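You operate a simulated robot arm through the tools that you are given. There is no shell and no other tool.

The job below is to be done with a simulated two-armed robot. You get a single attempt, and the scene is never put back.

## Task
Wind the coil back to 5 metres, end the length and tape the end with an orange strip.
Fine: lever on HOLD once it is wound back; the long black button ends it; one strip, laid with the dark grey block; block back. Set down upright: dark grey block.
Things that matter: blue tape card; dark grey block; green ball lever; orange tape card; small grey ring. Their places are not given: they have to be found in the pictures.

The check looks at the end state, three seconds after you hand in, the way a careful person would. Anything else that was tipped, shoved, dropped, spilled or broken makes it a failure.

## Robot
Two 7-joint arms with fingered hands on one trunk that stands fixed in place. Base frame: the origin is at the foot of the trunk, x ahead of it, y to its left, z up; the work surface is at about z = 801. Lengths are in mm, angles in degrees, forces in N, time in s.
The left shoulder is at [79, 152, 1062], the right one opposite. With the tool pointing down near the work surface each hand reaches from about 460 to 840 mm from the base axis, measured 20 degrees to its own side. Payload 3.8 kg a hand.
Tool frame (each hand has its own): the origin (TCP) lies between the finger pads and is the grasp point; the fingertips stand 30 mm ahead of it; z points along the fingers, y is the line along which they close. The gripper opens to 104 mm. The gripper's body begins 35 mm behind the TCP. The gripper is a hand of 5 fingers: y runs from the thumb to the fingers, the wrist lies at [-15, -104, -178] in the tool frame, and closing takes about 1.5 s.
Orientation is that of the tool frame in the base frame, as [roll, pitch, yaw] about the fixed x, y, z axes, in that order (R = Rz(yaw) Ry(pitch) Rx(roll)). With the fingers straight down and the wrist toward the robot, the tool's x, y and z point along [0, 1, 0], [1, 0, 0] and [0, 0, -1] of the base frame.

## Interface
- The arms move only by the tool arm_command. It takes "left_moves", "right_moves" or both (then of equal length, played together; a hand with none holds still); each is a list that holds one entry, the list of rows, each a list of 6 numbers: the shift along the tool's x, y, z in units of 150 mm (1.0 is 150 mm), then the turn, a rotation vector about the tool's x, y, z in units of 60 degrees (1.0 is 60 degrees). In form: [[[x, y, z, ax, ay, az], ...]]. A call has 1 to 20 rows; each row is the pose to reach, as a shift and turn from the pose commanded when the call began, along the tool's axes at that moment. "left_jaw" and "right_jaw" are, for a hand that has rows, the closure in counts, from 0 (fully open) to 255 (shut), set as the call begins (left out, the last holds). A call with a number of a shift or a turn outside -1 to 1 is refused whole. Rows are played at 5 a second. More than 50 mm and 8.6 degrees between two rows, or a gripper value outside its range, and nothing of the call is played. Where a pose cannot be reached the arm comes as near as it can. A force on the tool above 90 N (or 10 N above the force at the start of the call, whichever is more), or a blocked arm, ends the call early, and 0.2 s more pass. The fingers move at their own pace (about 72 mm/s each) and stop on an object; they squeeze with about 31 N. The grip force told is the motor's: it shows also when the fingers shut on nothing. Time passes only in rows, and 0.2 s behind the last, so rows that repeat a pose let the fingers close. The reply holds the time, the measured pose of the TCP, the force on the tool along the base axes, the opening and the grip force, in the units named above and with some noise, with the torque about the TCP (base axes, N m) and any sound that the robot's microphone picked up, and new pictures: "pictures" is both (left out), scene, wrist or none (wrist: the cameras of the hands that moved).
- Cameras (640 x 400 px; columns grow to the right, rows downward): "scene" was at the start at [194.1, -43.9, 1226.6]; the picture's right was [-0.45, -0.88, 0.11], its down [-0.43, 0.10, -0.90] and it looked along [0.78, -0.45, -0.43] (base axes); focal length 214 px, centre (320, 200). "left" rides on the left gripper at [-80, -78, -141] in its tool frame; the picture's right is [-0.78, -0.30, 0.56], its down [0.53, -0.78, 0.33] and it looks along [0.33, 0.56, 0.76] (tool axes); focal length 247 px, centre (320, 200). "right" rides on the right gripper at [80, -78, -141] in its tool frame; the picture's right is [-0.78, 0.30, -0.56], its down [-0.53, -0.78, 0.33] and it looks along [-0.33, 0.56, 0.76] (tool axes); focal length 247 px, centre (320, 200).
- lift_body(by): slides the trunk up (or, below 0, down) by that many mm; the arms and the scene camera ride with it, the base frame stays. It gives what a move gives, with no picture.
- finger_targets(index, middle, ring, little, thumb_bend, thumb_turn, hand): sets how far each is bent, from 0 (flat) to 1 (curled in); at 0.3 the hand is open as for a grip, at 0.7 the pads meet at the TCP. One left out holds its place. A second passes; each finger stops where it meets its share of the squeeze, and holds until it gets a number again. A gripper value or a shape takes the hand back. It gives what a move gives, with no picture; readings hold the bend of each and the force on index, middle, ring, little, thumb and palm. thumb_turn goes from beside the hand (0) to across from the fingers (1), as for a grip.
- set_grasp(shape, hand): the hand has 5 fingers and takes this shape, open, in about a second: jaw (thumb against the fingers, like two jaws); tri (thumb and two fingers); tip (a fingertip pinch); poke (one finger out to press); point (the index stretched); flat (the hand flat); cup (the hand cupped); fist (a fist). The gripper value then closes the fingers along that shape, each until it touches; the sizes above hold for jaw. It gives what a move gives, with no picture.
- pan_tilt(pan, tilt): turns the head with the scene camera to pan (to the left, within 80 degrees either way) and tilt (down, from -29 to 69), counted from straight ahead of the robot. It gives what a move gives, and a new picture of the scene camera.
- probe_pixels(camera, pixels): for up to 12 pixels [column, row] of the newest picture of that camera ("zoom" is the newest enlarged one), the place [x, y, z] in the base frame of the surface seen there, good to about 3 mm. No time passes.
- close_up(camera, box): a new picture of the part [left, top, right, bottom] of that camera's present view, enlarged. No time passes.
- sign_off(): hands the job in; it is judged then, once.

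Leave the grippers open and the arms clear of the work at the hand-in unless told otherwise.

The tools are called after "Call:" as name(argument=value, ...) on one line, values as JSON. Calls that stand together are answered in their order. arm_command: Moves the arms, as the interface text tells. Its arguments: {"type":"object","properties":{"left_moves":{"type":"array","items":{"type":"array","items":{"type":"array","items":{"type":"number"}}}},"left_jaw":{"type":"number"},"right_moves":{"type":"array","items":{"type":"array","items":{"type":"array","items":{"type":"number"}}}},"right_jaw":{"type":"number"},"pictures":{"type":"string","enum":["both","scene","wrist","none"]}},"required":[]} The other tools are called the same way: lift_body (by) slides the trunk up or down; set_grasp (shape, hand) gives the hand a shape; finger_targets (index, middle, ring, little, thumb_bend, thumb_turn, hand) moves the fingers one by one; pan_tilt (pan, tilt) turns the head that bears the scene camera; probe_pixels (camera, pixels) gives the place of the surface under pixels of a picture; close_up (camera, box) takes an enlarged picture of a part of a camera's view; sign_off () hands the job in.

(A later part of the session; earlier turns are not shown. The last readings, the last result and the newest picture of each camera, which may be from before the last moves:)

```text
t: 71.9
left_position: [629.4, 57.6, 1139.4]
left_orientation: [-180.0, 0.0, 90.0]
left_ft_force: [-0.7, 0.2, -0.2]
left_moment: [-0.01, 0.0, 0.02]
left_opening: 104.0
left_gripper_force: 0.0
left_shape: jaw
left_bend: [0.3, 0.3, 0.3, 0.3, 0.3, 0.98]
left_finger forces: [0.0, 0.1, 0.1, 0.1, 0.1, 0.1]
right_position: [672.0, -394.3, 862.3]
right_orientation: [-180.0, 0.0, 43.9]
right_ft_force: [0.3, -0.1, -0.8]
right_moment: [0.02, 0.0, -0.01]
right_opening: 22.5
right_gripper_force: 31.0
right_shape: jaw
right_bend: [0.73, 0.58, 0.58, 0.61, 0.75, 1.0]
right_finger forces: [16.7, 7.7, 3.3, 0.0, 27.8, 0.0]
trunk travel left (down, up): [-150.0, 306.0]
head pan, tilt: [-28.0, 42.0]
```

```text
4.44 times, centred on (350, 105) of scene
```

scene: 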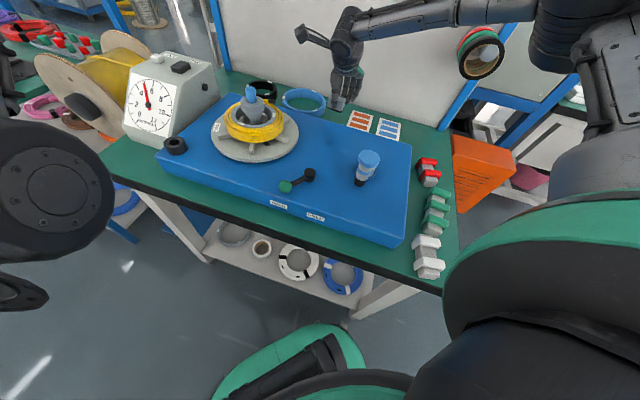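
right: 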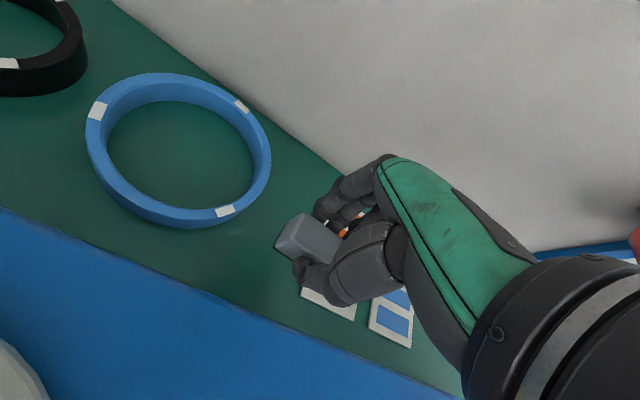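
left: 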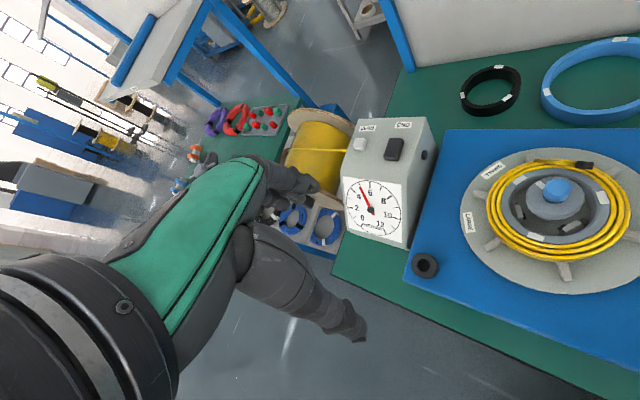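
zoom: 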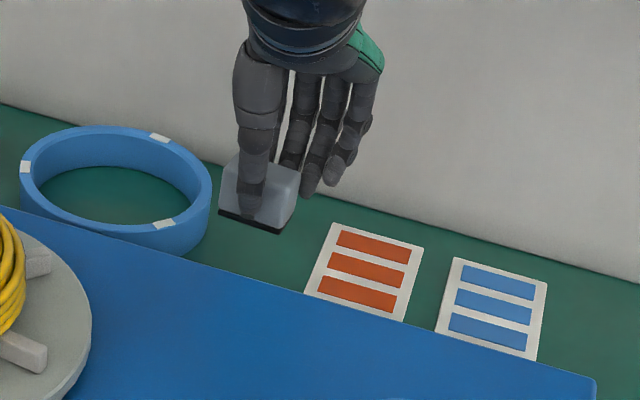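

The block hangs straight, black pad underneath. I carry it over the front orange strip (strip centre ≈ (637,-476.6)).

Call:
arm_command(right_moves=[[[-0.18, 0.078, 0, 0, 0, 0], [-0.364, 0.156, 0, 0, 0, 0], [-0.546, 0.234, 0, 0, 0, 0], [-0.546, 0.234, 0, 0, 0, 0], [-0.546, 0.234, 0.13, 0, 0, 0], [-0.546, 0.234, 0.13, 0, 0, 0]]], pictures="both")

Call:
close_up(camera="right", box=[220, 150, 400, 330])

Call:
close_up(camera="scene", box=[310, 60, 430, 150])

```text
t: 73.3
left_position: [629.0, 58.5, 1139.4]
left_orientation: [-180.0, -0.1, 90.0]
left_ft_force: [0.1, 0.1, -0.9]
left_moment: [-0.01, 0.05, -0.02]
left_opening: 104.1
left_gripper_force: 0.0
left_shape: jaw
left_bend: [0.3, 0.3, 0.3, 0.3, 0.3, 0.98]
left_finger forces: [0.1, 0.0, 0.0, 0.0, 0.1, 0.0]
right_position: [637.2, -477.1, 843.9]
right_orientation: [-179.9, 0.0, 44.0]
right_ft_force: [0.4, 0.1, -0.7]
right_moment: [0.01, 0.01, 0.02]
right_opening: 22.5
right_gripper_force: 30.5
right_shape: jaw
right_bend: [0.73, 0.58, 0.59, 0.61, 0.75, 1.0]
right_finger forces: [16.8, 7.6, 3.3, 0.0, 27.7, 0.1]
trunk travel left (down, up): [-150.0, 306.0]
head pan, tilt: [-28.0, 42.0]
```

scene: 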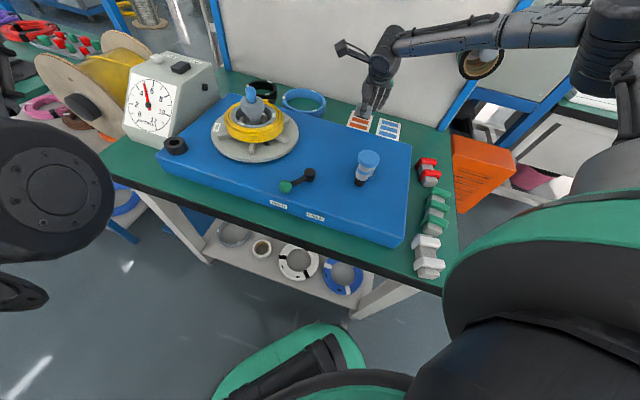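
right: 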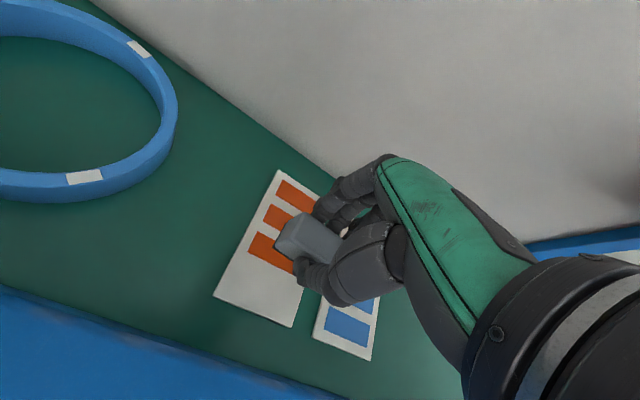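

```text
2.22 times, centred on (310, 240) of right
```

zoom: 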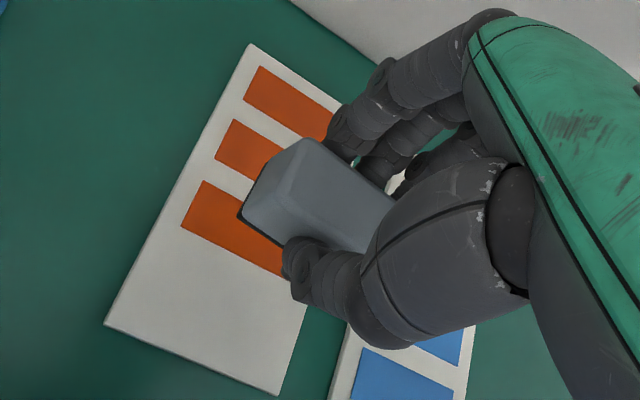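

```text
4.44 times, centred on (370, 105) of scene
```

zoom: 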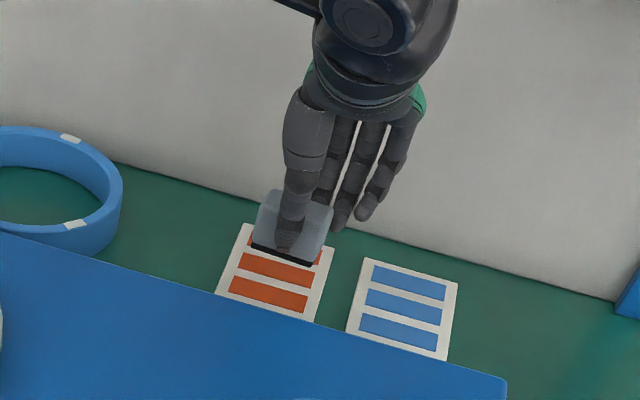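

I verify the strip's place once more from this view: front strip's left corners at right-view (257,232) and (248,251), and block top corners.

Call:
probe_pixels(camera="right", pixels=[[258, 233], [250, 250], [275, 260], [288, 266], [267, 237], [303, 218], [280, 240], [285, 250], [296, 255], [330, 235]])

```text
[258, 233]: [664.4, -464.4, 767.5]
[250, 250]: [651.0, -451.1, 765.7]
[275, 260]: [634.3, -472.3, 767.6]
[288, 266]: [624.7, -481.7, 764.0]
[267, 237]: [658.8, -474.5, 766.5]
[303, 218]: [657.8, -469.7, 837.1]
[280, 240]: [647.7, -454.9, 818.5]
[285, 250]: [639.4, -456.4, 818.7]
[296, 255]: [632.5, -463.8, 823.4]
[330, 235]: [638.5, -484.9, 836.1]
```

Block and strip line up within 1–2 mm. I lower it onto the strip in small steps.

Call:
arm_command(right_moves=[[[0, 0, 0.1, 0, 0, 0], [0, 0, 0.2, 0, 0, 0], [0, 0, 0.24, 0, 0, 0], [0, 0, 0.255, 0, 0, 0], [0, 0, 0.268, 0, 0, 0], [0, 0, 0.268, 0, 0, 0]]], pictures="both")

Call:
close_up(camera="right", box=[220, 150, 400, 330])

Call:
close_up(camera="scene", box=[310, 60, 430, 150])

```text
t: 74.7
left_position: [628.7, 59.4, 1141.0]
left_orientation: [180.0, 0.1, 90.0]
left_ft_force: [0.3, -0.1, 0.2]
left_moment: [0.01, 0.0, 0.05]
left_opening: 103.9
left_gripper_force: 0.1
left_shape: jaw
left_bend: [0.3, 0.3, 0.3, 0.3, 0.3, 0.98]
left_finger forces: [0.1, 0.0, 0.0, 0.0, 0.0, 0.0]
right_position: [636.0, -476.8, 804.2]
right_orientation: [179.9, -0.1, 44.0]
right_ft_force: [0.4, -1.9, 6.9]
right_moment: [-0.13, -0.07, -0.03]
right_opening: 23.1
right_gripper_force: 30.3
right_shape: jaw
right_bend: [0.73, 0.58, 0.59, 0.61, 0.75, 1.0]
right_finger forces: [17.9, 8.6, 3.7, 0.0, 28.5, 0.0]
trunk travel left (down, up): [-150.0, 306.0]
head pan, tilt: [-28.0, 42.0]
```

scene: 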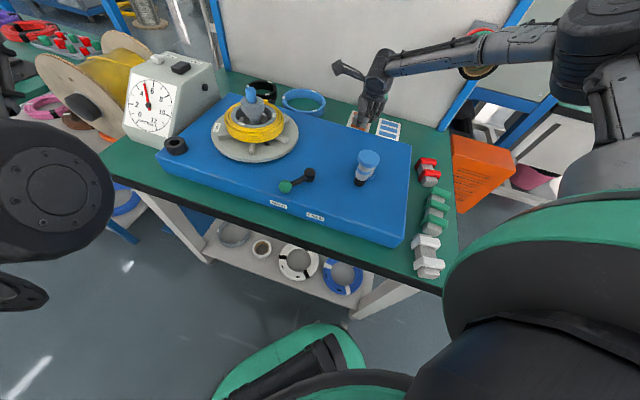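
right: 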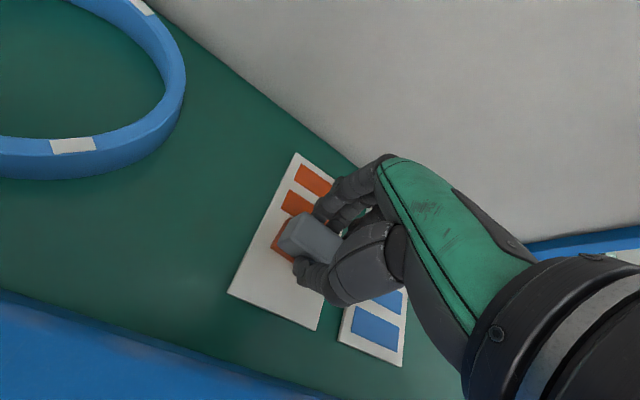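

```text
2.22 times, centred on (310, 240) of right
```

zoom: 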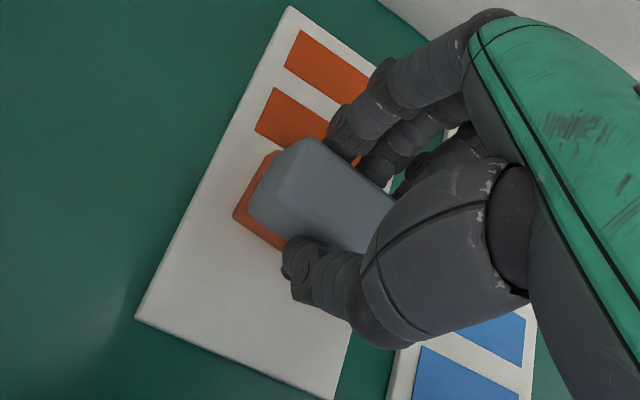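

```text
4.44 times, centred on (370, 105) of scene
```

zoom: 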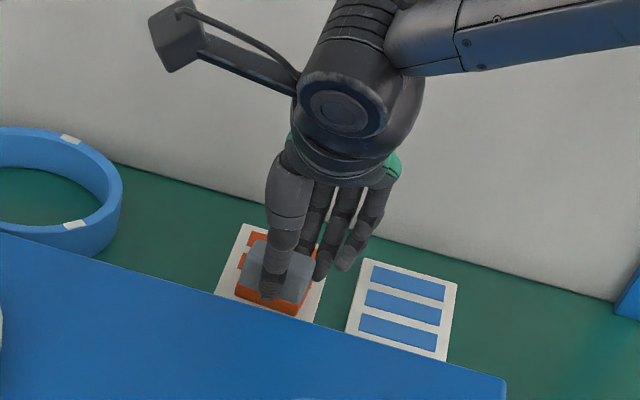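

Contact at about 7 N, and orange now shows around the block's foot. I lift 50 mm and look whether the strip came along and only one.

Call:
arm_command(right_moves=[[[0, 0, -0.05, 0, 0, 0], [0, 0, -0.15, 0, 0, 0], [0, 0, -0.3, 0, 0, 0], [0, 0, -0.45, 0, 0, 0], [0, 0, -0.45, 0, 0, 0]]], pictures="both")

Call:
close_up(camera="right", box=[220, 150, 400, 330])

Call:
close_up(camera="scene", box=[310, 60, 430, 150])

```text
t: 75.9
left_position: [630.0, 57.8, 1139.2]
left_orientation: [180.0, 0.0, 90.0]
left_ft_force: [-0.9, -0.2, 0.4]
left_moment: [0.02, -0.01, 0.01]
left_opening: 103.8
left_gripper_force: 0.1
left_shape: jaw
left_bend: [0.3, 0.3, 0.3, 0.3, 0.3, 0.98]
left_finger forces: [0.0, 0.0, 0.0, 0.0, 0.0, 0.1]
right_position: [636.9, -477.9, 871.0]
right_orientation: [-179.9, -0.1, 44.0]
right_ft_force: [0.7, -0.7, -1.1]
right_moment: [-0.02, -0.02, -0.03]
right_opening: 22.7
right_gripper_force: 30.8
right_shape: jaw
right_bend: [0.73, 0.58, 0.59, 0.61, 0.75, 1.0]
right_finger forces: [16.9, 7.8, 3.4, 0.0, 28.2, 0.0]
trunk travel left (down, up): [-150.0, 306.0]
head pan, tilt: [-28.0, 42.0]
```

scene: 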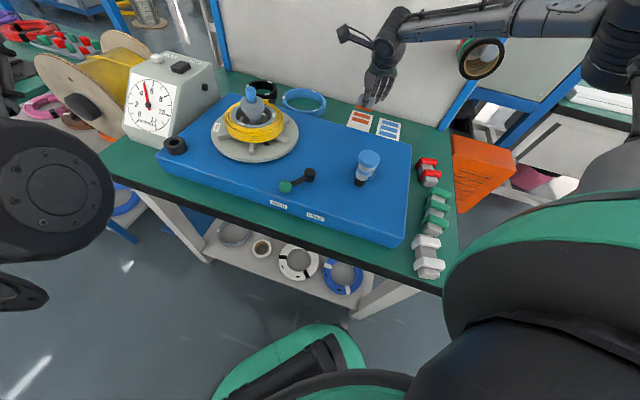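
right: 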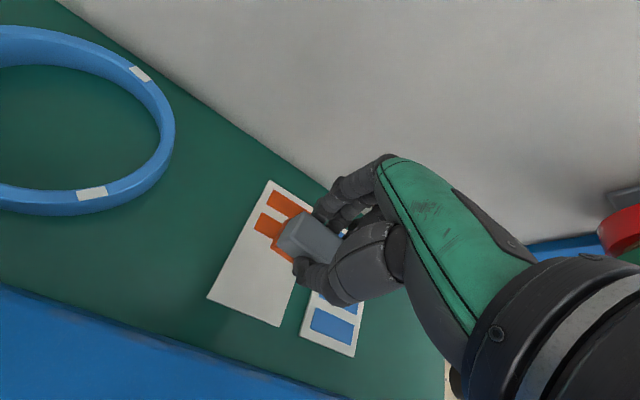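

```text
2.22 times, centred on (310, 240) of right
```

zoom: 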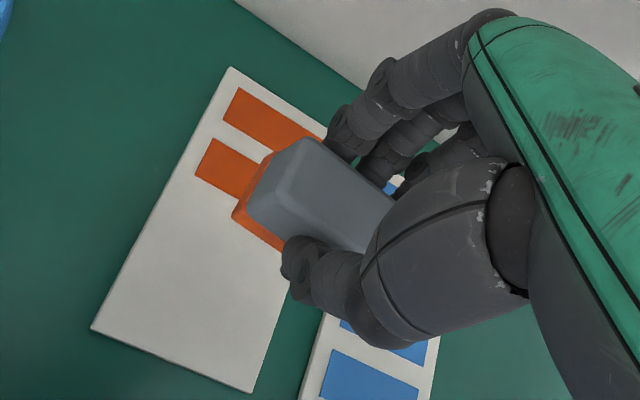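

```text
4.44 times, centred on (370, 105) of scene
```

zoom: 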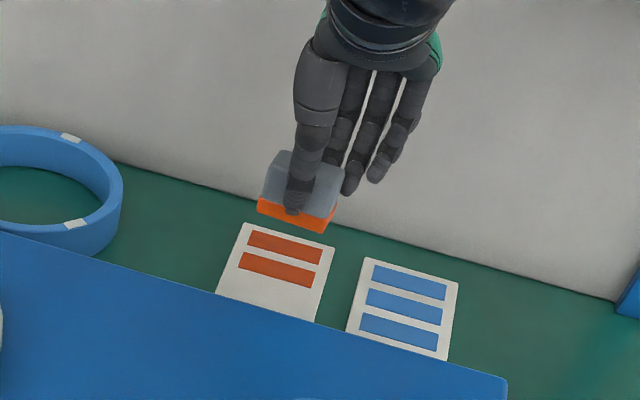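

The strip came along: the card now shows two orange strips and the block carries one. I lift to z≈985 and carry it toward the coil while turning the hand.

Call:
arm_command(right_moves=[[[0, 0, -0.25, 0, 0, 0], [0, 0, -0.5, 0, 0, 0], [0, 0, -0.76, 0, 0, 0], [0.091, -0.079, -0.76, 0, 0, -0.117], [0.182, -0.158, -0.76, 0, 0, -0.233], [0.273, -0.236, -0.76, 0, 0, -0.35], [0.364, -0.315, -0.76, 0, 0, -0.467], [0.455, -0.394, -0.76, 0, 0, -0.583]]], pictures="none")

Call:
arm_command(right_moves=[[[0.105, -0.015, 0, 0, 0, -0.106], [0.209, -0.029, 0, 0, 0, -0.211], [0.314, -0.044, 0, 0, 0, -0.317], [0.419, -0.059, 0, 0, 0, -0.422], [0.523, -0.073, 0, 0, 0, -0.528], [0.628, -0.088, 0, 0, 0, -0.633]]], pictures="both")

```text
t: 77.7
left_position: [629.1, 58.2, 1139.2]
left_orientation: [180.0, 0.1, 90.0]
left_ft_force: [0.0, 0.4, 0.3]
left_moment: [-0.01, -0.04, 0.01]
left_opening: 104.2
left_gripper_force: 0.1
left_shape: jaw
left_bend: [0.3, 0.3, 0.3, 0.3, 0.3, 0.98]
left_finger forces: [0.0, 0.0, 0.0, 0.0, 0.0, 0.0]
right_position: [644.9, -386.4, 984.7]
right_orientation: [-180.0, 0.0, 79.2]
right_ft_force: [-0.3, -1.1, 0.4]
right_moment: [-0.04, 0.01, -0.01]
right_opening: 22.8
right_gripper_force: 30.9
right_shape: jaw
right_bend: [0.73, 0.58, 0.59, 0.61, 0.75, 1.0]
right_finger forces: [17.0, 7.5, 3.4, 0.0, 28.0, 0.0]
trunk travel left (down, up): [-150.0, 306.0]
head pan, tilt: [-28.0, 42.0]
```

```text
t: 79.1
left_position: [630.5, 58.5, 1137.8]
left_orientation: [179.9, 0.0, 89.9]
left_ft_force: [0.0, -0.2, -0.8]
left_moment: [0.04, -0.01, 0.03]
left_opening: 104.2
left_gripper_force: 0.1
left_shape: jaw
left_bend: [0.3, 0.3, 0.3, 0.3, 0.3, 0.98]
left_finger forces: [0.0, 0.0, 0.0, 0.0, 0.0, 0.0]
right_position: [649.4, -291.4, 984.0]
right_orientation: [-179.9, 0.0, 117.2]
right_ft_force: [-0.5, 0.5, 0.1]
right_moment: [0.03, 0.02, -0.02]
right_opening: 22.8
right_gripper_force: 31.2
right_shape: jaw
right_bend: [0.73, 0.58, 0.59, 0.61, 0.75, 1.0]
right_finger forces: [16.9, 7.5, 3.4, 0.0, 27.9, 0.0]
trunk travel left (down, up): [-150.0, 306.0]
head pan, tilt: [-28.0, 42.0]
```

scene: 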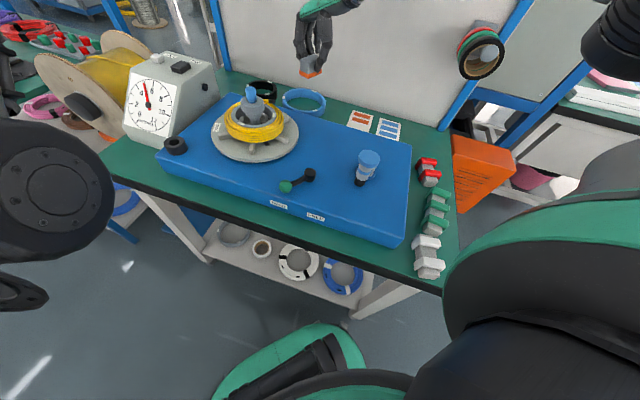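
right: 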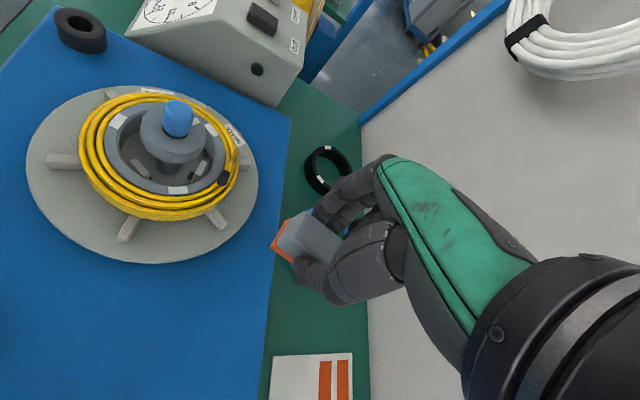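

The coil's end is visible at right-view (224,178). I enlarge and probe it again from this side.

Call:
close_up(camera="right", box=[180, 120, 270, 220])

Call:
probe_pixels(camera="zoom", pixels=[[345, 225], [340, 215], [350, 235], [330, 238], [360, 215], [362, 190], [375, 150], [380, 120], [300, 240], [150, 150], [345, 245]])

```text
4.00 times, centred on (225, 170) of right
```

zoom: 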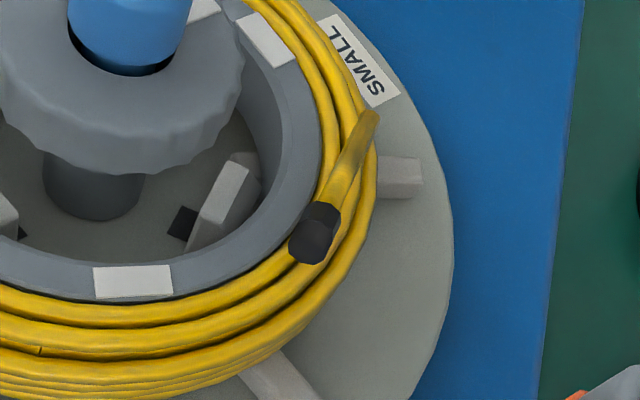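

```text
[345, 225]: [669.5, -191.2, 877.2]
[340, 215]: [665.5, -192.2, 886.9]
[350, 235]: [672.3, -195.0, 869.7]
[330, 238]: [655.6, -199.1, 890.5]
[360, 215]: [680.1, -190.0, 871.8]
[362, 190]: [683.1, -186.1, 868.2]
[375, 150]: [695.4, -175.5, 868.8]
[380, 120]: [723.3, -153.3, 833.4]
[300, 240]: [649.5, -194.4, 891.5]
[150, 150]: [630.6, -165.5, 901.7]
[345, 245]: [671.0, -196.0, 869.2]
```

Call:
probe_pixels(camera="zoom", pixels=[[318, 222], [312, 240], [324, 208], [300, 225], [305, 255], [335, 212], [345, 180], [365, 125], [240, 290], [60, 60], [120, 110], [200, 120]])

```text
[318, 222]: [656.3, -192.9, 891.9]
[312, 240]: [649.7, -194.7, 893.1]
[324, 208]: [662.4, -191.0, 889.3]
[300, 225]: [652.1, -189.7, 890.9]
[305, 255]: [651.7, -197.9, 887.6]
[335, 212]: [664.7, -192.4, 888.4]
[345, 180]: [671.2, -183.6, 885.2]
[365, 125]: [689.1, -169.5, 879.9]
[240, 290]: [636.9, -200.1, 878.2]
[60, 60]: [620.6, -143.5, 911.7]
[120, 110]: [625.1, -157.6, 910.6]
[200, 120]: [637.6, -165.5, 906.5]
```

Black end centre ≈ (656,-193.5), top z≈892.5; the knurled nut's top is at 911. I probe the nut rim, blue cap and ring top to know the clearance.

Call:
close_up(camera="right", box=[90, 85, 250, 215])

Call:
probe_pixels(camera="zoom", pixels=[[350, 60], [300, 130], [390, 160], [220, 100], [330, 175], [420, 240], [350, 285], [150, 230], [170, 60], [340, 90], [480, 150], [440, 110]])

```text
3.08 times, centred on (170, 150) of right
```

zoom: 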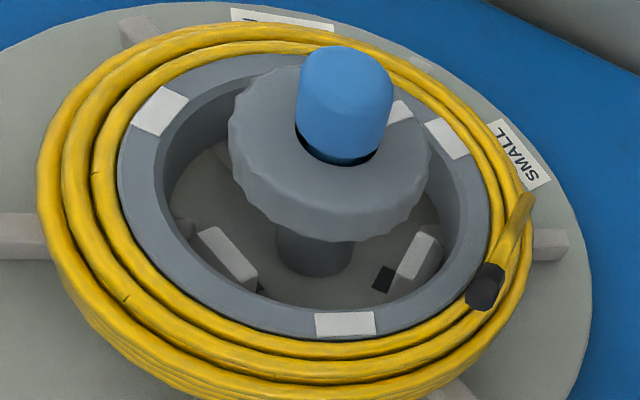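

```text
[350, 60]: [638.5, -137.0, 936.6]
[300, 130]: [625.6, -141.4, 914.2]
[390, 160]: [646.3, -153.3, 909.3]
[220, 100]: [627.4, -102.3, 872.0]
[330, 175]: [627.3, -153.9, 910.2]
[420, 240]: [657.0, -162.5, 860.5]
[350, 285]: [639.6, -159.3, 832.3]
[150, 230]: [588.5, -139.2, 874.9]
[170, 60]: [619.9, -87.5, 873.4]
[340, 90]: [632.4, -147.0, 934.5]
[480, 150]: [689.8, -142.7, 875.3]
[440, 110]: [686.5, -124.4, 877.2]
```

Spindle axis ≈ (637.5,-138), nut radius ≈29, ring top 875. I bring the block over the end at (657,-196), turned so that the strip lies across the cable (yaw 109).

Call:
arm_command(right_moves=[[[0.135, 0.084, 0, 0, 0, 0.034], [0.27, 0.168, 0, 0, 0, 0.068], [0.405, 0.251, 0, 0, 0, 0.103], [0.54, 0.335, 0, 0, 0, 0.137], [0.54, 0.335, 0, 0, 0, 0.137]]], pictures="both")

Call:
close_up(camera="right", box=[180, 120, 400, 340])

Call:
close_up(camera="left", box=[480, 60, 640, 220])

Call:
close_up(camera="scene", box=[205, 40, 325, 140])

```text
t: 80.3
left_position: [629.7, 57.6, 1139.4]
left_orientation: [-180.0, -0.1, 90.0]
left_ft_force: [0.7, 0.1, 0.5]
left_moment: [0.01, 0.01, 0.01]
left_opening: 104.0
left_gripper_force: 0.1
left_shape: jaw
left_bend: [0.3, 0.3, 0.3, 0.3, 0.3, 0.98]
left_finger forces: [0.0, 0.1, 0.0, 0.0, 0.1, 0.0]
right_position: [657.8, -196.1, 983.3]
right_orientation: [180.0, 0.1, 108.7]
right_ft_force: [0.5, 0.0, -0.4]
right_moment: [0.01, -0.02, 0.04]
right_opening: 23.0
right_gripper_force: 31.1
right_shape: jaw
right_bend: [0.73, 0.58, 0.59, 0.61, 0.75, 1.0]
right_finger forces: [16.9, 7.4, 3.5, 0.0, 27.9, 0.0]
trunk travel left (down, up): [-150.0, 306.0]
head pan, tilt: [-28.0, 42.0]
```

scene: 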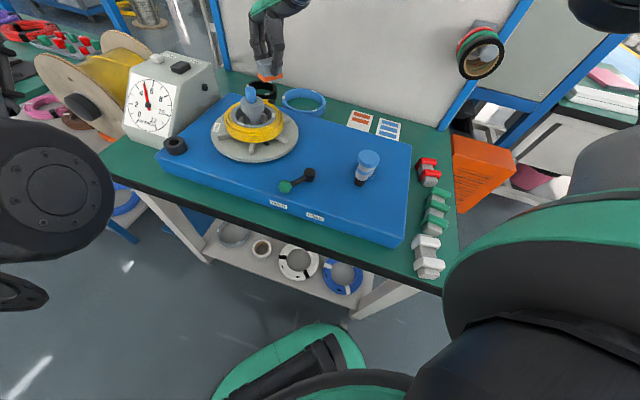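
right: 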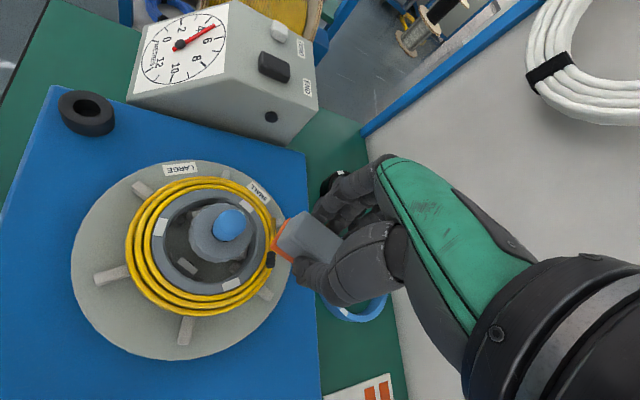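

```text
1.82 times, centred on (290, 230) of right
```

zoom: 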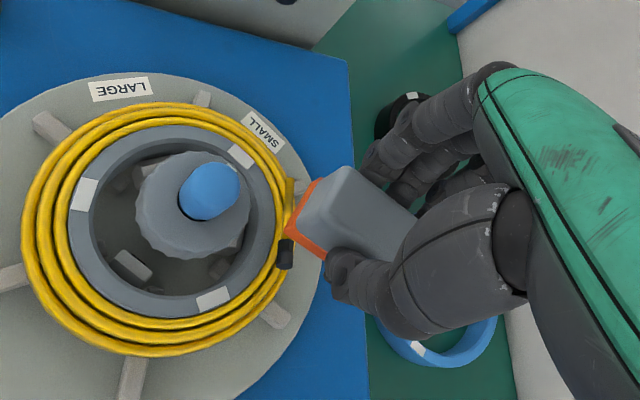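

```text
2.50 times, centred on (560, 140) of left
```

zoom: 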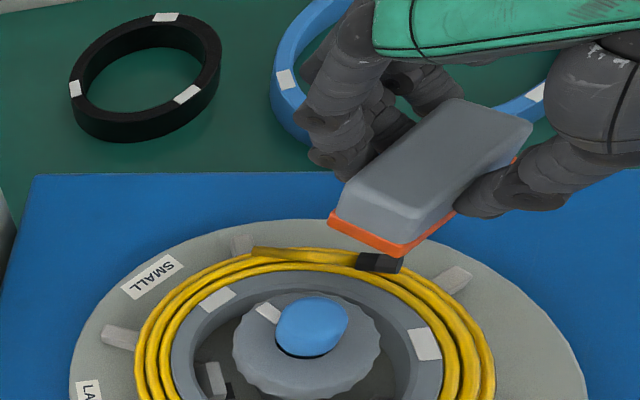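

```text
4.00 times, centred on (265, 90) of scene
```

zoom: 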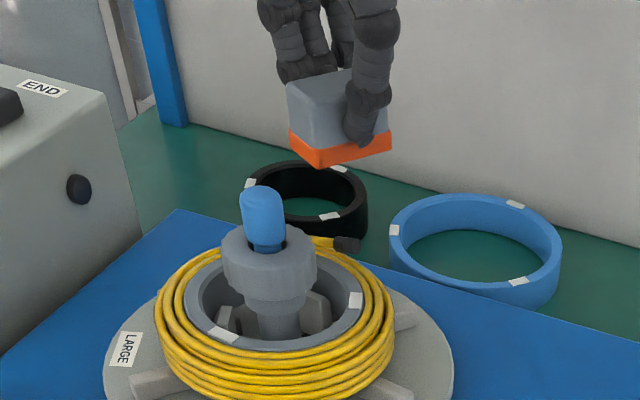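

Everything lines up; the block hangs over the black end. I go down 36 mm first and look again.

Call:
arm_command(right_moves=[[[0, 0, 0.08, 0, 0, 0], [0, 0, 0.16, 0, 0, 0], [0, 0, 0.24, 0, 0, 0], [0, 0, 0.24, 0, 0, 0]]], pictures="both")

Call:
close_up(camera="right", box=[180, 120, 400, 340])

Call:
close_up(camera="left", box=[480, 60, 640, 220])

Call:
close_up(camera="scene", box=[205, 40, 325, 140])

```text
t: 81.3
left_position: [629.5, 58.7, 1139.8]
left_orientation: [-180.0, 0.0, 90.0]
left_ft_force: [-0.3, -0.2, 0.2]
left_moment: [0.01, 0.01, 0.02]
left_opening: 104.0
left_gripper_force: 0.0
left_shape: jaw
left_bend: [0.3, 0.3, 0.3, 0.3, 0.3, 0.98]
left_finger forces: [0.0, 0.0, 0.0, 0.0, 0.0, 0.0]
right_position: [657.5, -197.5, 948.4]
right_orientation: [-180.0, 0.0, 108.7]
right_ft_force: [0.9, -0.2, -0.6]
right_moment: [0.0, 0.01, 0.01]
right_opening: 22.7
right_gripper_force: 31.3
right_shape: jaw
right_bend: [0.73, 0.58, 0.59, 0.61, 0.75, 1.0]
right_finger forces: [16.9, 7.5, 3.5, 0.1, 27.9, 0.0]
trunk travel left (down, up): [-150.0, 306.0]
head pan, tilt: [-28.0, 42.0]
```

scene: 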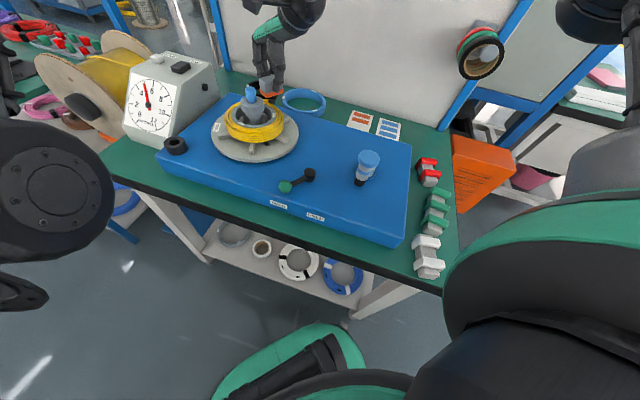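
right: 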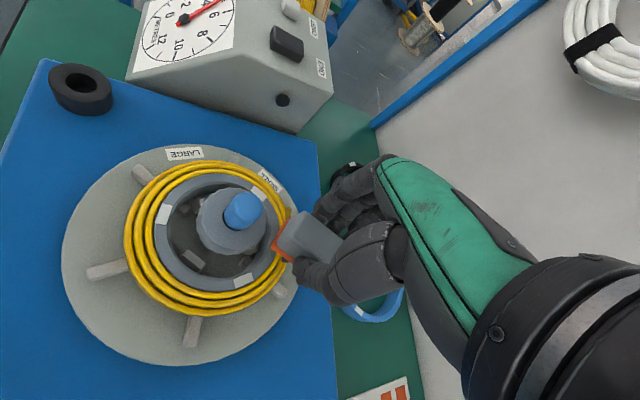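

```text
1.82 times, centred on (290, 230) of right
```

zoom: 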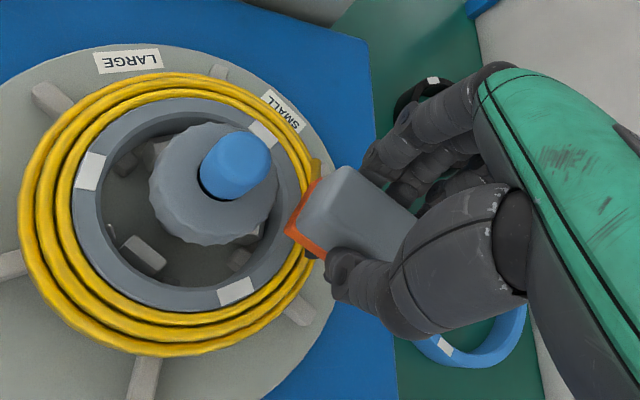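

```text
2.50 times, centred on (560, 140) of left
```

zoom: 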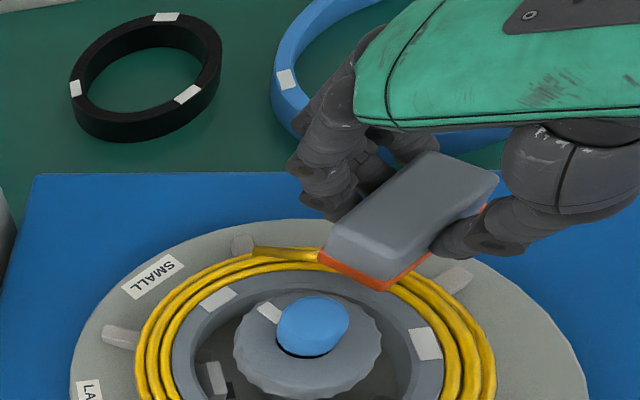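

```text
4.00 times, centred on (265, 90) of scene
```

zoom: 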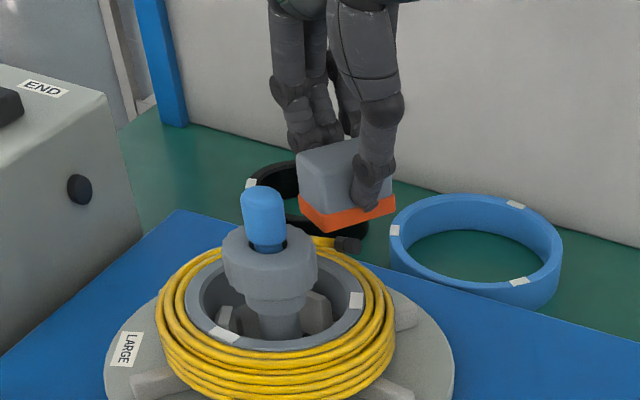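

About 15 mm to go. I lower in small steps until contact is felt.

Call:
arm_command(right_moves=[[[0, 0, 0.04, 0, 0, 0], [0, 0, 0.075, 0, 0, 0], [0, 0, 0.09, 0, 0, 0], [0, 0, 0.103, 0, 0, 0], [0, 0, 0.115, 0, 0, 0], [0, 0, 0.115, 0, 0, 0]]], pictures="both")

Call:
close_up(camera="left", box=[480, 60, 640, 220])

Call:
close_up(camera="scene", box=[205, 40, 325, 140])

```text
t: 82.7
left_position: [629.6, 57.9, 1139.3]
left_orientation: [179.9, -0.1, 90.1]
left_ft_force: [-0.1, -0.2, -0.7]
left_moment: [-0.03, 0.01, -0.01]
left_opening: 104.1
left_gripper_force: 0.0
left_shape: jaw
left_bend: [0.3, 0.3, 0.3, 0.3, 0.3, 0.98]
left_finger forces: [0.0, 0.1, 0.1, 0.0, 0.0, 0.1]
right_position: [658.8, -196.0, 931.8]
right_orientation: [180.0, 0.0, 108.6]
right_ft_force: [-0.5, -0.4, -0.2]
right_moment: [0.02, 0.04, -0.02]
right_opening: 22.8
right_gripper_force: 31.2
right_shape: jaw
right_bend: [0.73, 0.58, 0.59, 0.61, 0.75, 1.0]
right_finger forces: [17.1, 7.6, 3.5, 0.0, 27.9, 0.0]
trunk travel left (down, up): [-150.0, 306.0]
head pan, tilt: [-28.0, 42.0]
```

scene: 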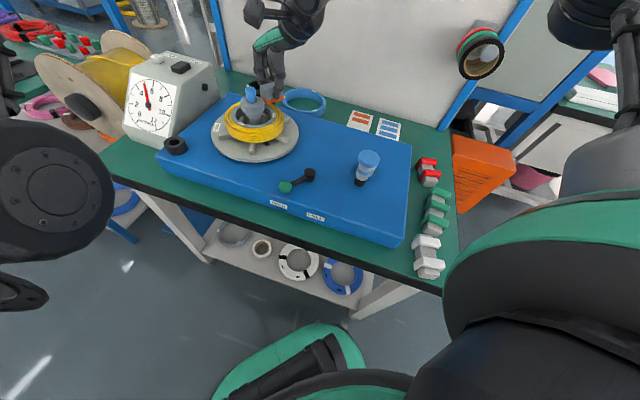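
right: 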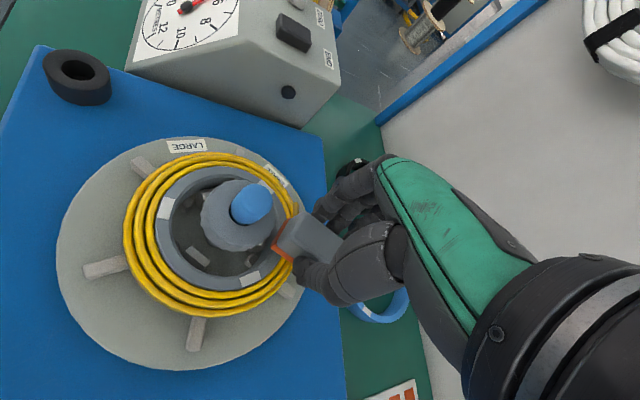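

```text
2.50 times, centred on (560, 140) of left
```

zoom: 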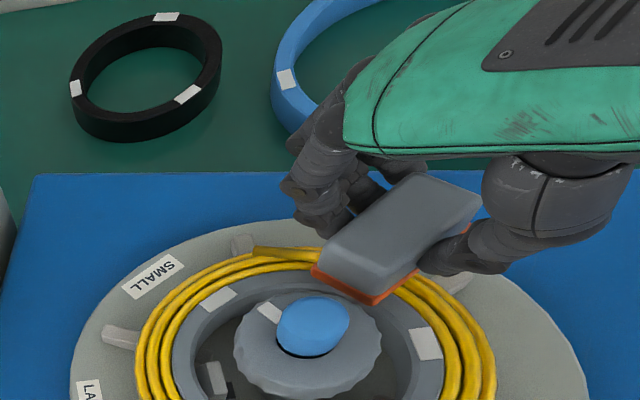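

```text
4.00 times, centred on (265, 90) of scene
```

zoom: 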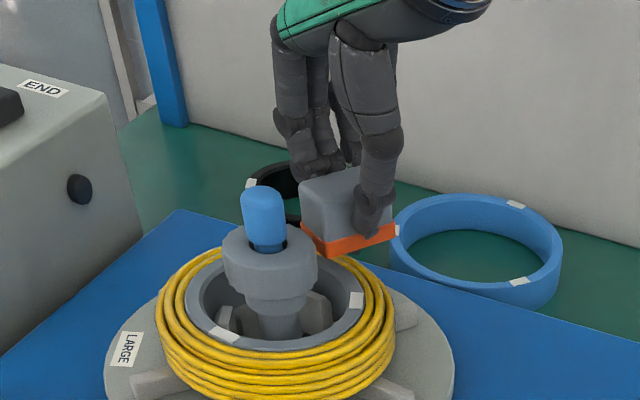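

No contact yet at TCP z≈931.5. I go on 4 mm more in 1–2 mm steps.

Call:
arm_command(right_moves=[[[0, 0, 0.01, 0, 0, 0], [0, 0, 0.02, 0, 0, 0], [0, 0, 0.027, 0, 0, 0], [0, 0, 0.027, 0, 0, 0]]], pictures="scene")

Call:
close_up(camera="left", box=[520, 100, 620, 200])

Call:
close_up(camera="scene", box=[230, 60, 320, 130])

```text
t: 83.7
left_position: [629.8, 58.3, 1140.0]
left_orientation: [179.9, 0.0, 90.0]
left_ft_force: [0.8, -0.7, 0.7]
left_moment: [0.01, -0.02, -0.03]
left_opening: 104.1
left_gripper_force: 0.0
left_shape: jaw
left_bend: [0.3, 0.3, 0.3, 0.3, 0.3, 0.98]
left_finger forces: [0.0, 0.0, 0.1, 0.0, 0.1, 0.1]
right_position: [656.9, -196.9, 927.7]
right_orientation: [-180.0, 0.0, 108.7]
right_ft_force: [0.9, -0.1, 0.0]
right_moment: [0.01, 0.01, 0.02]
right_opening: 22.9
right_gripper_force: 30.6
right_shape: jaw
right_bend: [0.73, 0.58, 0.59, 0.61, 0.75, 1.0]
right_finger forces: [17.0, 7.5, 3.5, 0.0, 27.8, 0.0]
trunk travel left (down, up): [-150.0, 306.0]
head pan, tilt: [-28.0, 42.0]
```

scene: 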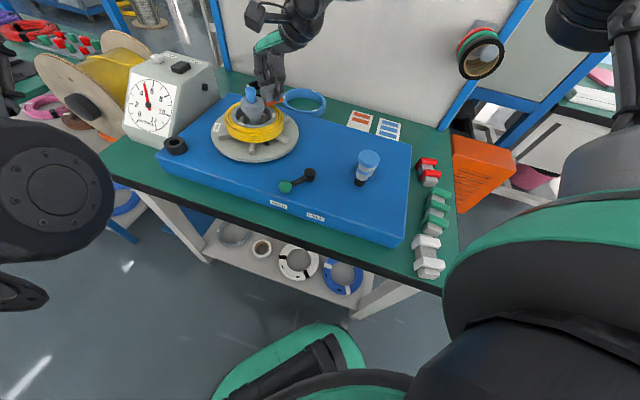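

```text
4.00 times, centred on (570, 150) of left
```

zoom: 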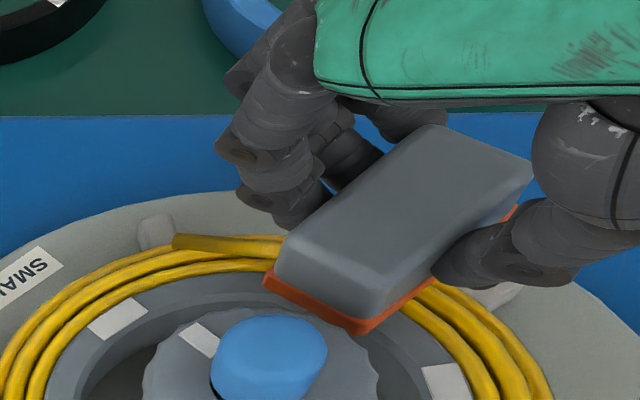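

```text
5.71 times, centred on (275, 95) of scene
```

zoom: 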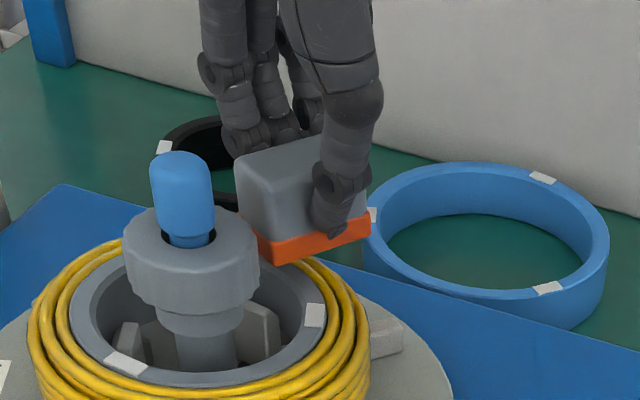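

Still no force at 927.7; I continue gently 4 mm more.

Call:
arm_command(right_moves=[[[0, 0, 0.01, 0, 0, 0], [0, 0, 0.02, 0, 0, 0], [0, 0, 0.027, 0, 0, 0], [0, 0, 0.027, 0, 0, 0]]], pictures="scene")

Call:
close_up(camera="left", box=[520, 100, 620, 200])

Call:
close_up(camera="scene", box=[230, 60, 320, 130])

```text
t: 84.7
left_position: [629.9, 59.4, 1139.5]
left_orientation: [180.0, 0.0, 90.1]
left_ft_force: [-0.2, -0.2, 0.3]
left_moment: [0.0, 0.04, 0.02]
left_opening: 103.8
left_gripper_force: 0.0
left_shape: jaw
left_bend: [0.3, 0.3, 0.3, 0.3, 0.3, 0.98]
left_finger forces: [0.0, 0.0, 0.0, 0.0, 0.0, 0.1]
right_position: [659.1, -197.3, 922.1]
right_orientation: [-179.9, 0.1, 108.7]
right_ft_force: [0.1, -0.4, -0.1]
right_moment: [0.01, -0.01, -0.03]
right_opening: 22.8
right_gripper_force: 31.2
right_shape: jaw
right_bend: [0.73, 0.58, 0.59, 0.61, 0.75, 1.0]
right_finger forces: [17.0, 7.4, 3.4, 0.0, 27.9, 0.0]
trunk travel left (down, up): [-150.0, 306.0]
head pan, tilt: [-28.0, 42.0]
```

scene: 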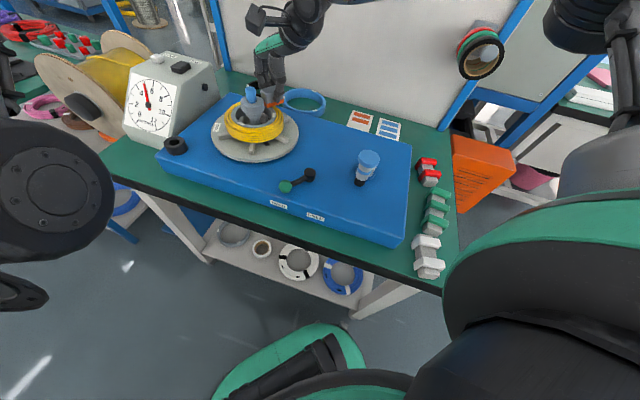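

```text
4.00 times, centred on (570, 150) of left
```

zoom: 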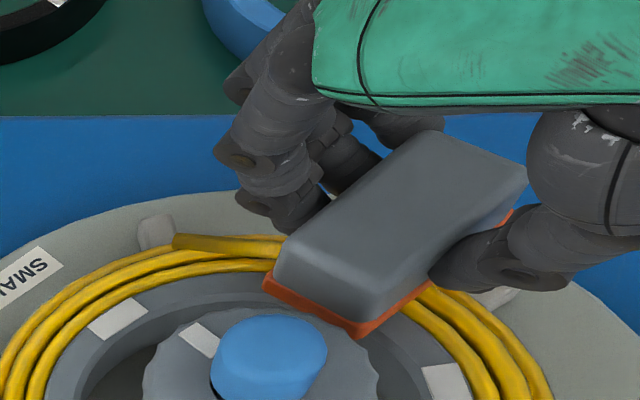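

```text
5.71 times, centred on (275, 95) of scene
```

zoom: 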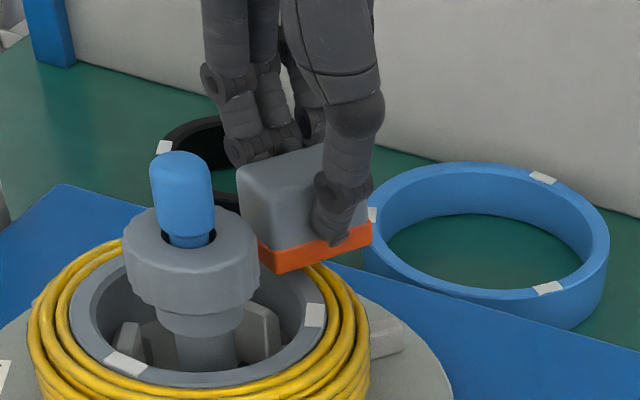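

Still free. The coil top is near z≈878–880; I continue 4 mm more.

Call:
arm_command(right_moves=[[[0, 0, 0.008, 0, 0, 0], [0, 0, 0.016, 0, 0, 0], [0, 0, 0.024, 0, 0, 0], [0, 0, 0.024, 0, 0, 0]]], pictures="scene")

Call:
close_up(camera="left", box=[520, 100, 620, 200])

Call:
close_up(camera="scene", box=[230, 60, 320, 130])

```text
t: 85.7
left_position: [630.4, 57.8, 1139.9]
left_orientation: [-179.9, 0.0, 90.0]
left_ft_force: [0.2, -0.4, 0.4]
left_moment: [-0.02, 0.01, 0.04]
left_opening: 104.1
left_gripper_force: 0.1
left_shape: jaw
left_bend: [0.3, 0.3, 0.3, 0.3, 0.3, 0.98]
left_finger forces: [0.0, 0.0, 0.1, 0.0, 0.0, 0.0]
right_position: [658.6, -196.3, 918.7]
right_orientation: [180.0, 0.0, 108.6]
right_ft_force: [-0.2, -0.8, -0.7]
right_moment: [-0.01, -0.01, 0.02]
right_opening: 22.7
right_gripper_force: 31.4
right_shape: jaw
right_bend: [0.73, 0.58, 0.59, 0.61, 0.75, 1.0]
right_finger forces: [16.9, 7.5, 3.6, 0.0, 27.9, 0.0]
trunk travel left (down, up): [-150.0, 306.0]
head pan, tilt: [-28.0, 42.0]
```

scene: 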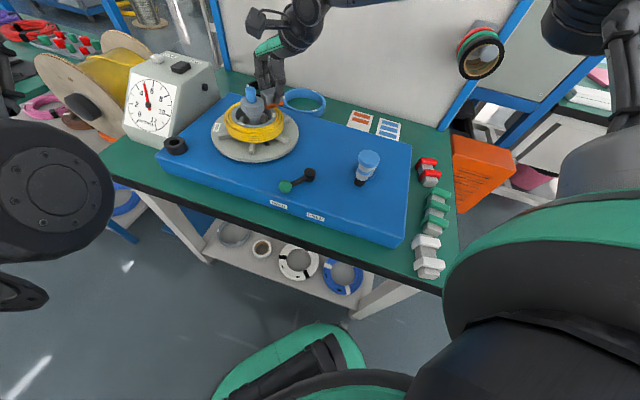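

```text
4.00 times, centred on (570, 150) of left
```

zoom: 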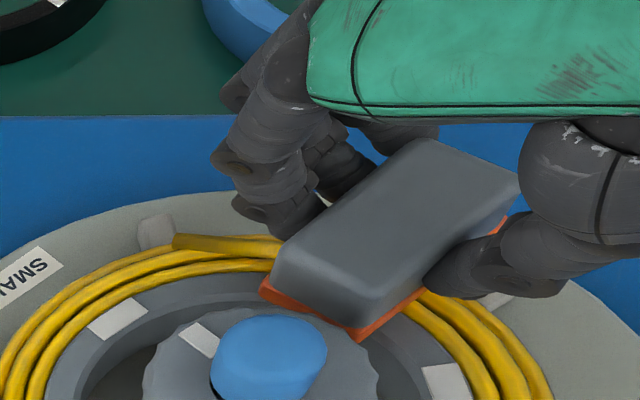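

```text
5.71 times, centred on (275, 95) of scene
```

zoom: 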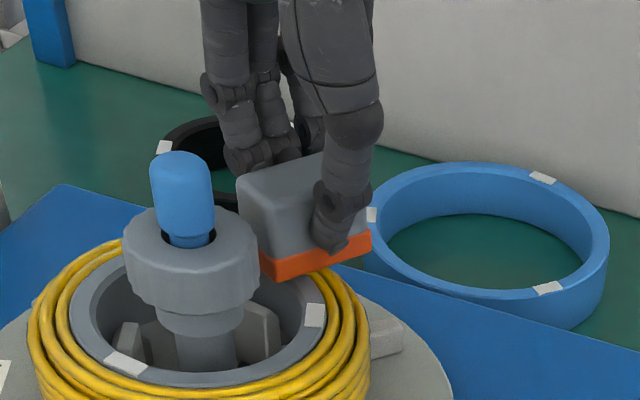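

Still no force at 918.7 (block bottom ≈879). I go 4 mm more; ring and coil tops should stop it at about 875.

Call:
arm_command(right_moves=[[[0, 0, 0.008, 0, 0, 0], [0, 0, 0.016, 0, 0, 0], [0, 0, 0.024, 0, 0, 0], [0, 0, 0.03, 0, 0, 0], [0, 0, 0.03, 0, 0, 0]]], pictures="scene")

Call:
close_up(camera="left", box=[520, 100, 620, 200])

Call:
close_up(camera="scene", box=[230, 60, 320, 130])

```text
t: 86.9
left_position: [628.7, 58.5, 1140.6]
left_orientation: [180.0, 0.0, 90.1]
left_ft_force: [0.0, 0.6, -0.6]
left_moment: [0.01, -0.03, -0.01]
left_opening: 104.1
left_gripper_force: 0.1
left_shape: jaw
left_bend: [0.3, 0.3, 0.3, 0.3, 0.3, 0.98]
left_finger forces: [0.1, 0.0, 0.1, 0.1, 0.0, 0.1]
right_position: [658.1, -197.0, 917.5]
right_orientation: [179.9, 0.0, 108.7]
right_ft_force: [1.0, -1.3, 7.3]
right_moment: [-0.01, -0.1, -0.03]
right_opening: 23.1
right_gripper_force: 31.0
right_shape: jaw
right_bend: [0.73, 0.58, 0.59, 0.61, 0.75, 1.0]
right_finger forces: [17.9, 8.1, 3.9, 0.1, 28.8, 0.0]
trunk travel left (down, up): [-150.0, 306.0]
head pan, tilt: [-28.0, 42.0]
```

scene: 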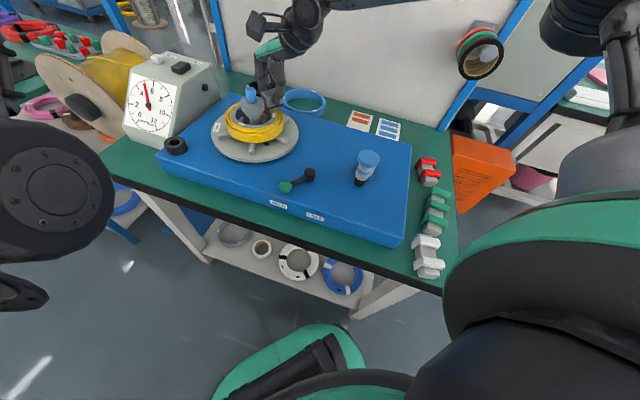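

```text
4.00 times, centred on (570, 150) of left
```

zoom: 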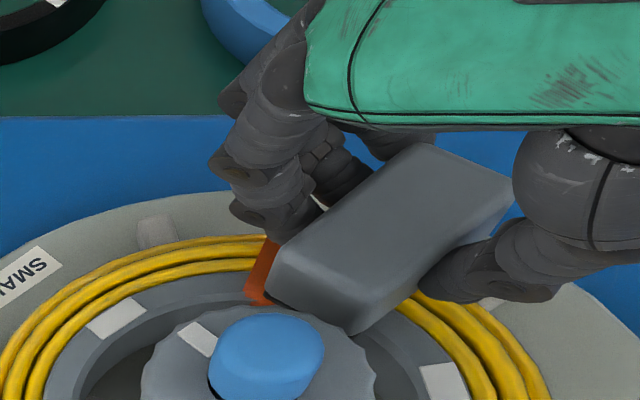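

```text
5.71 times, centred on (275, 95) of scene
```

zoom: 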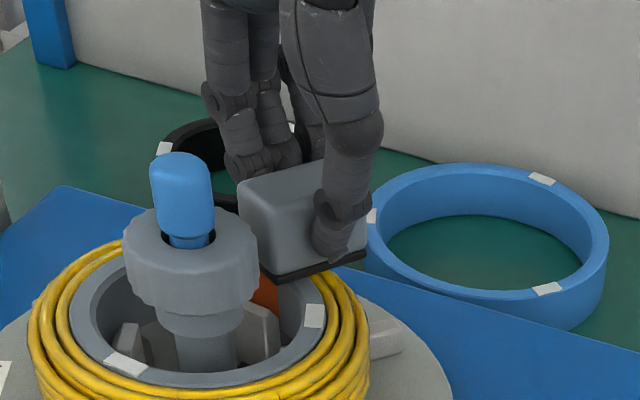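

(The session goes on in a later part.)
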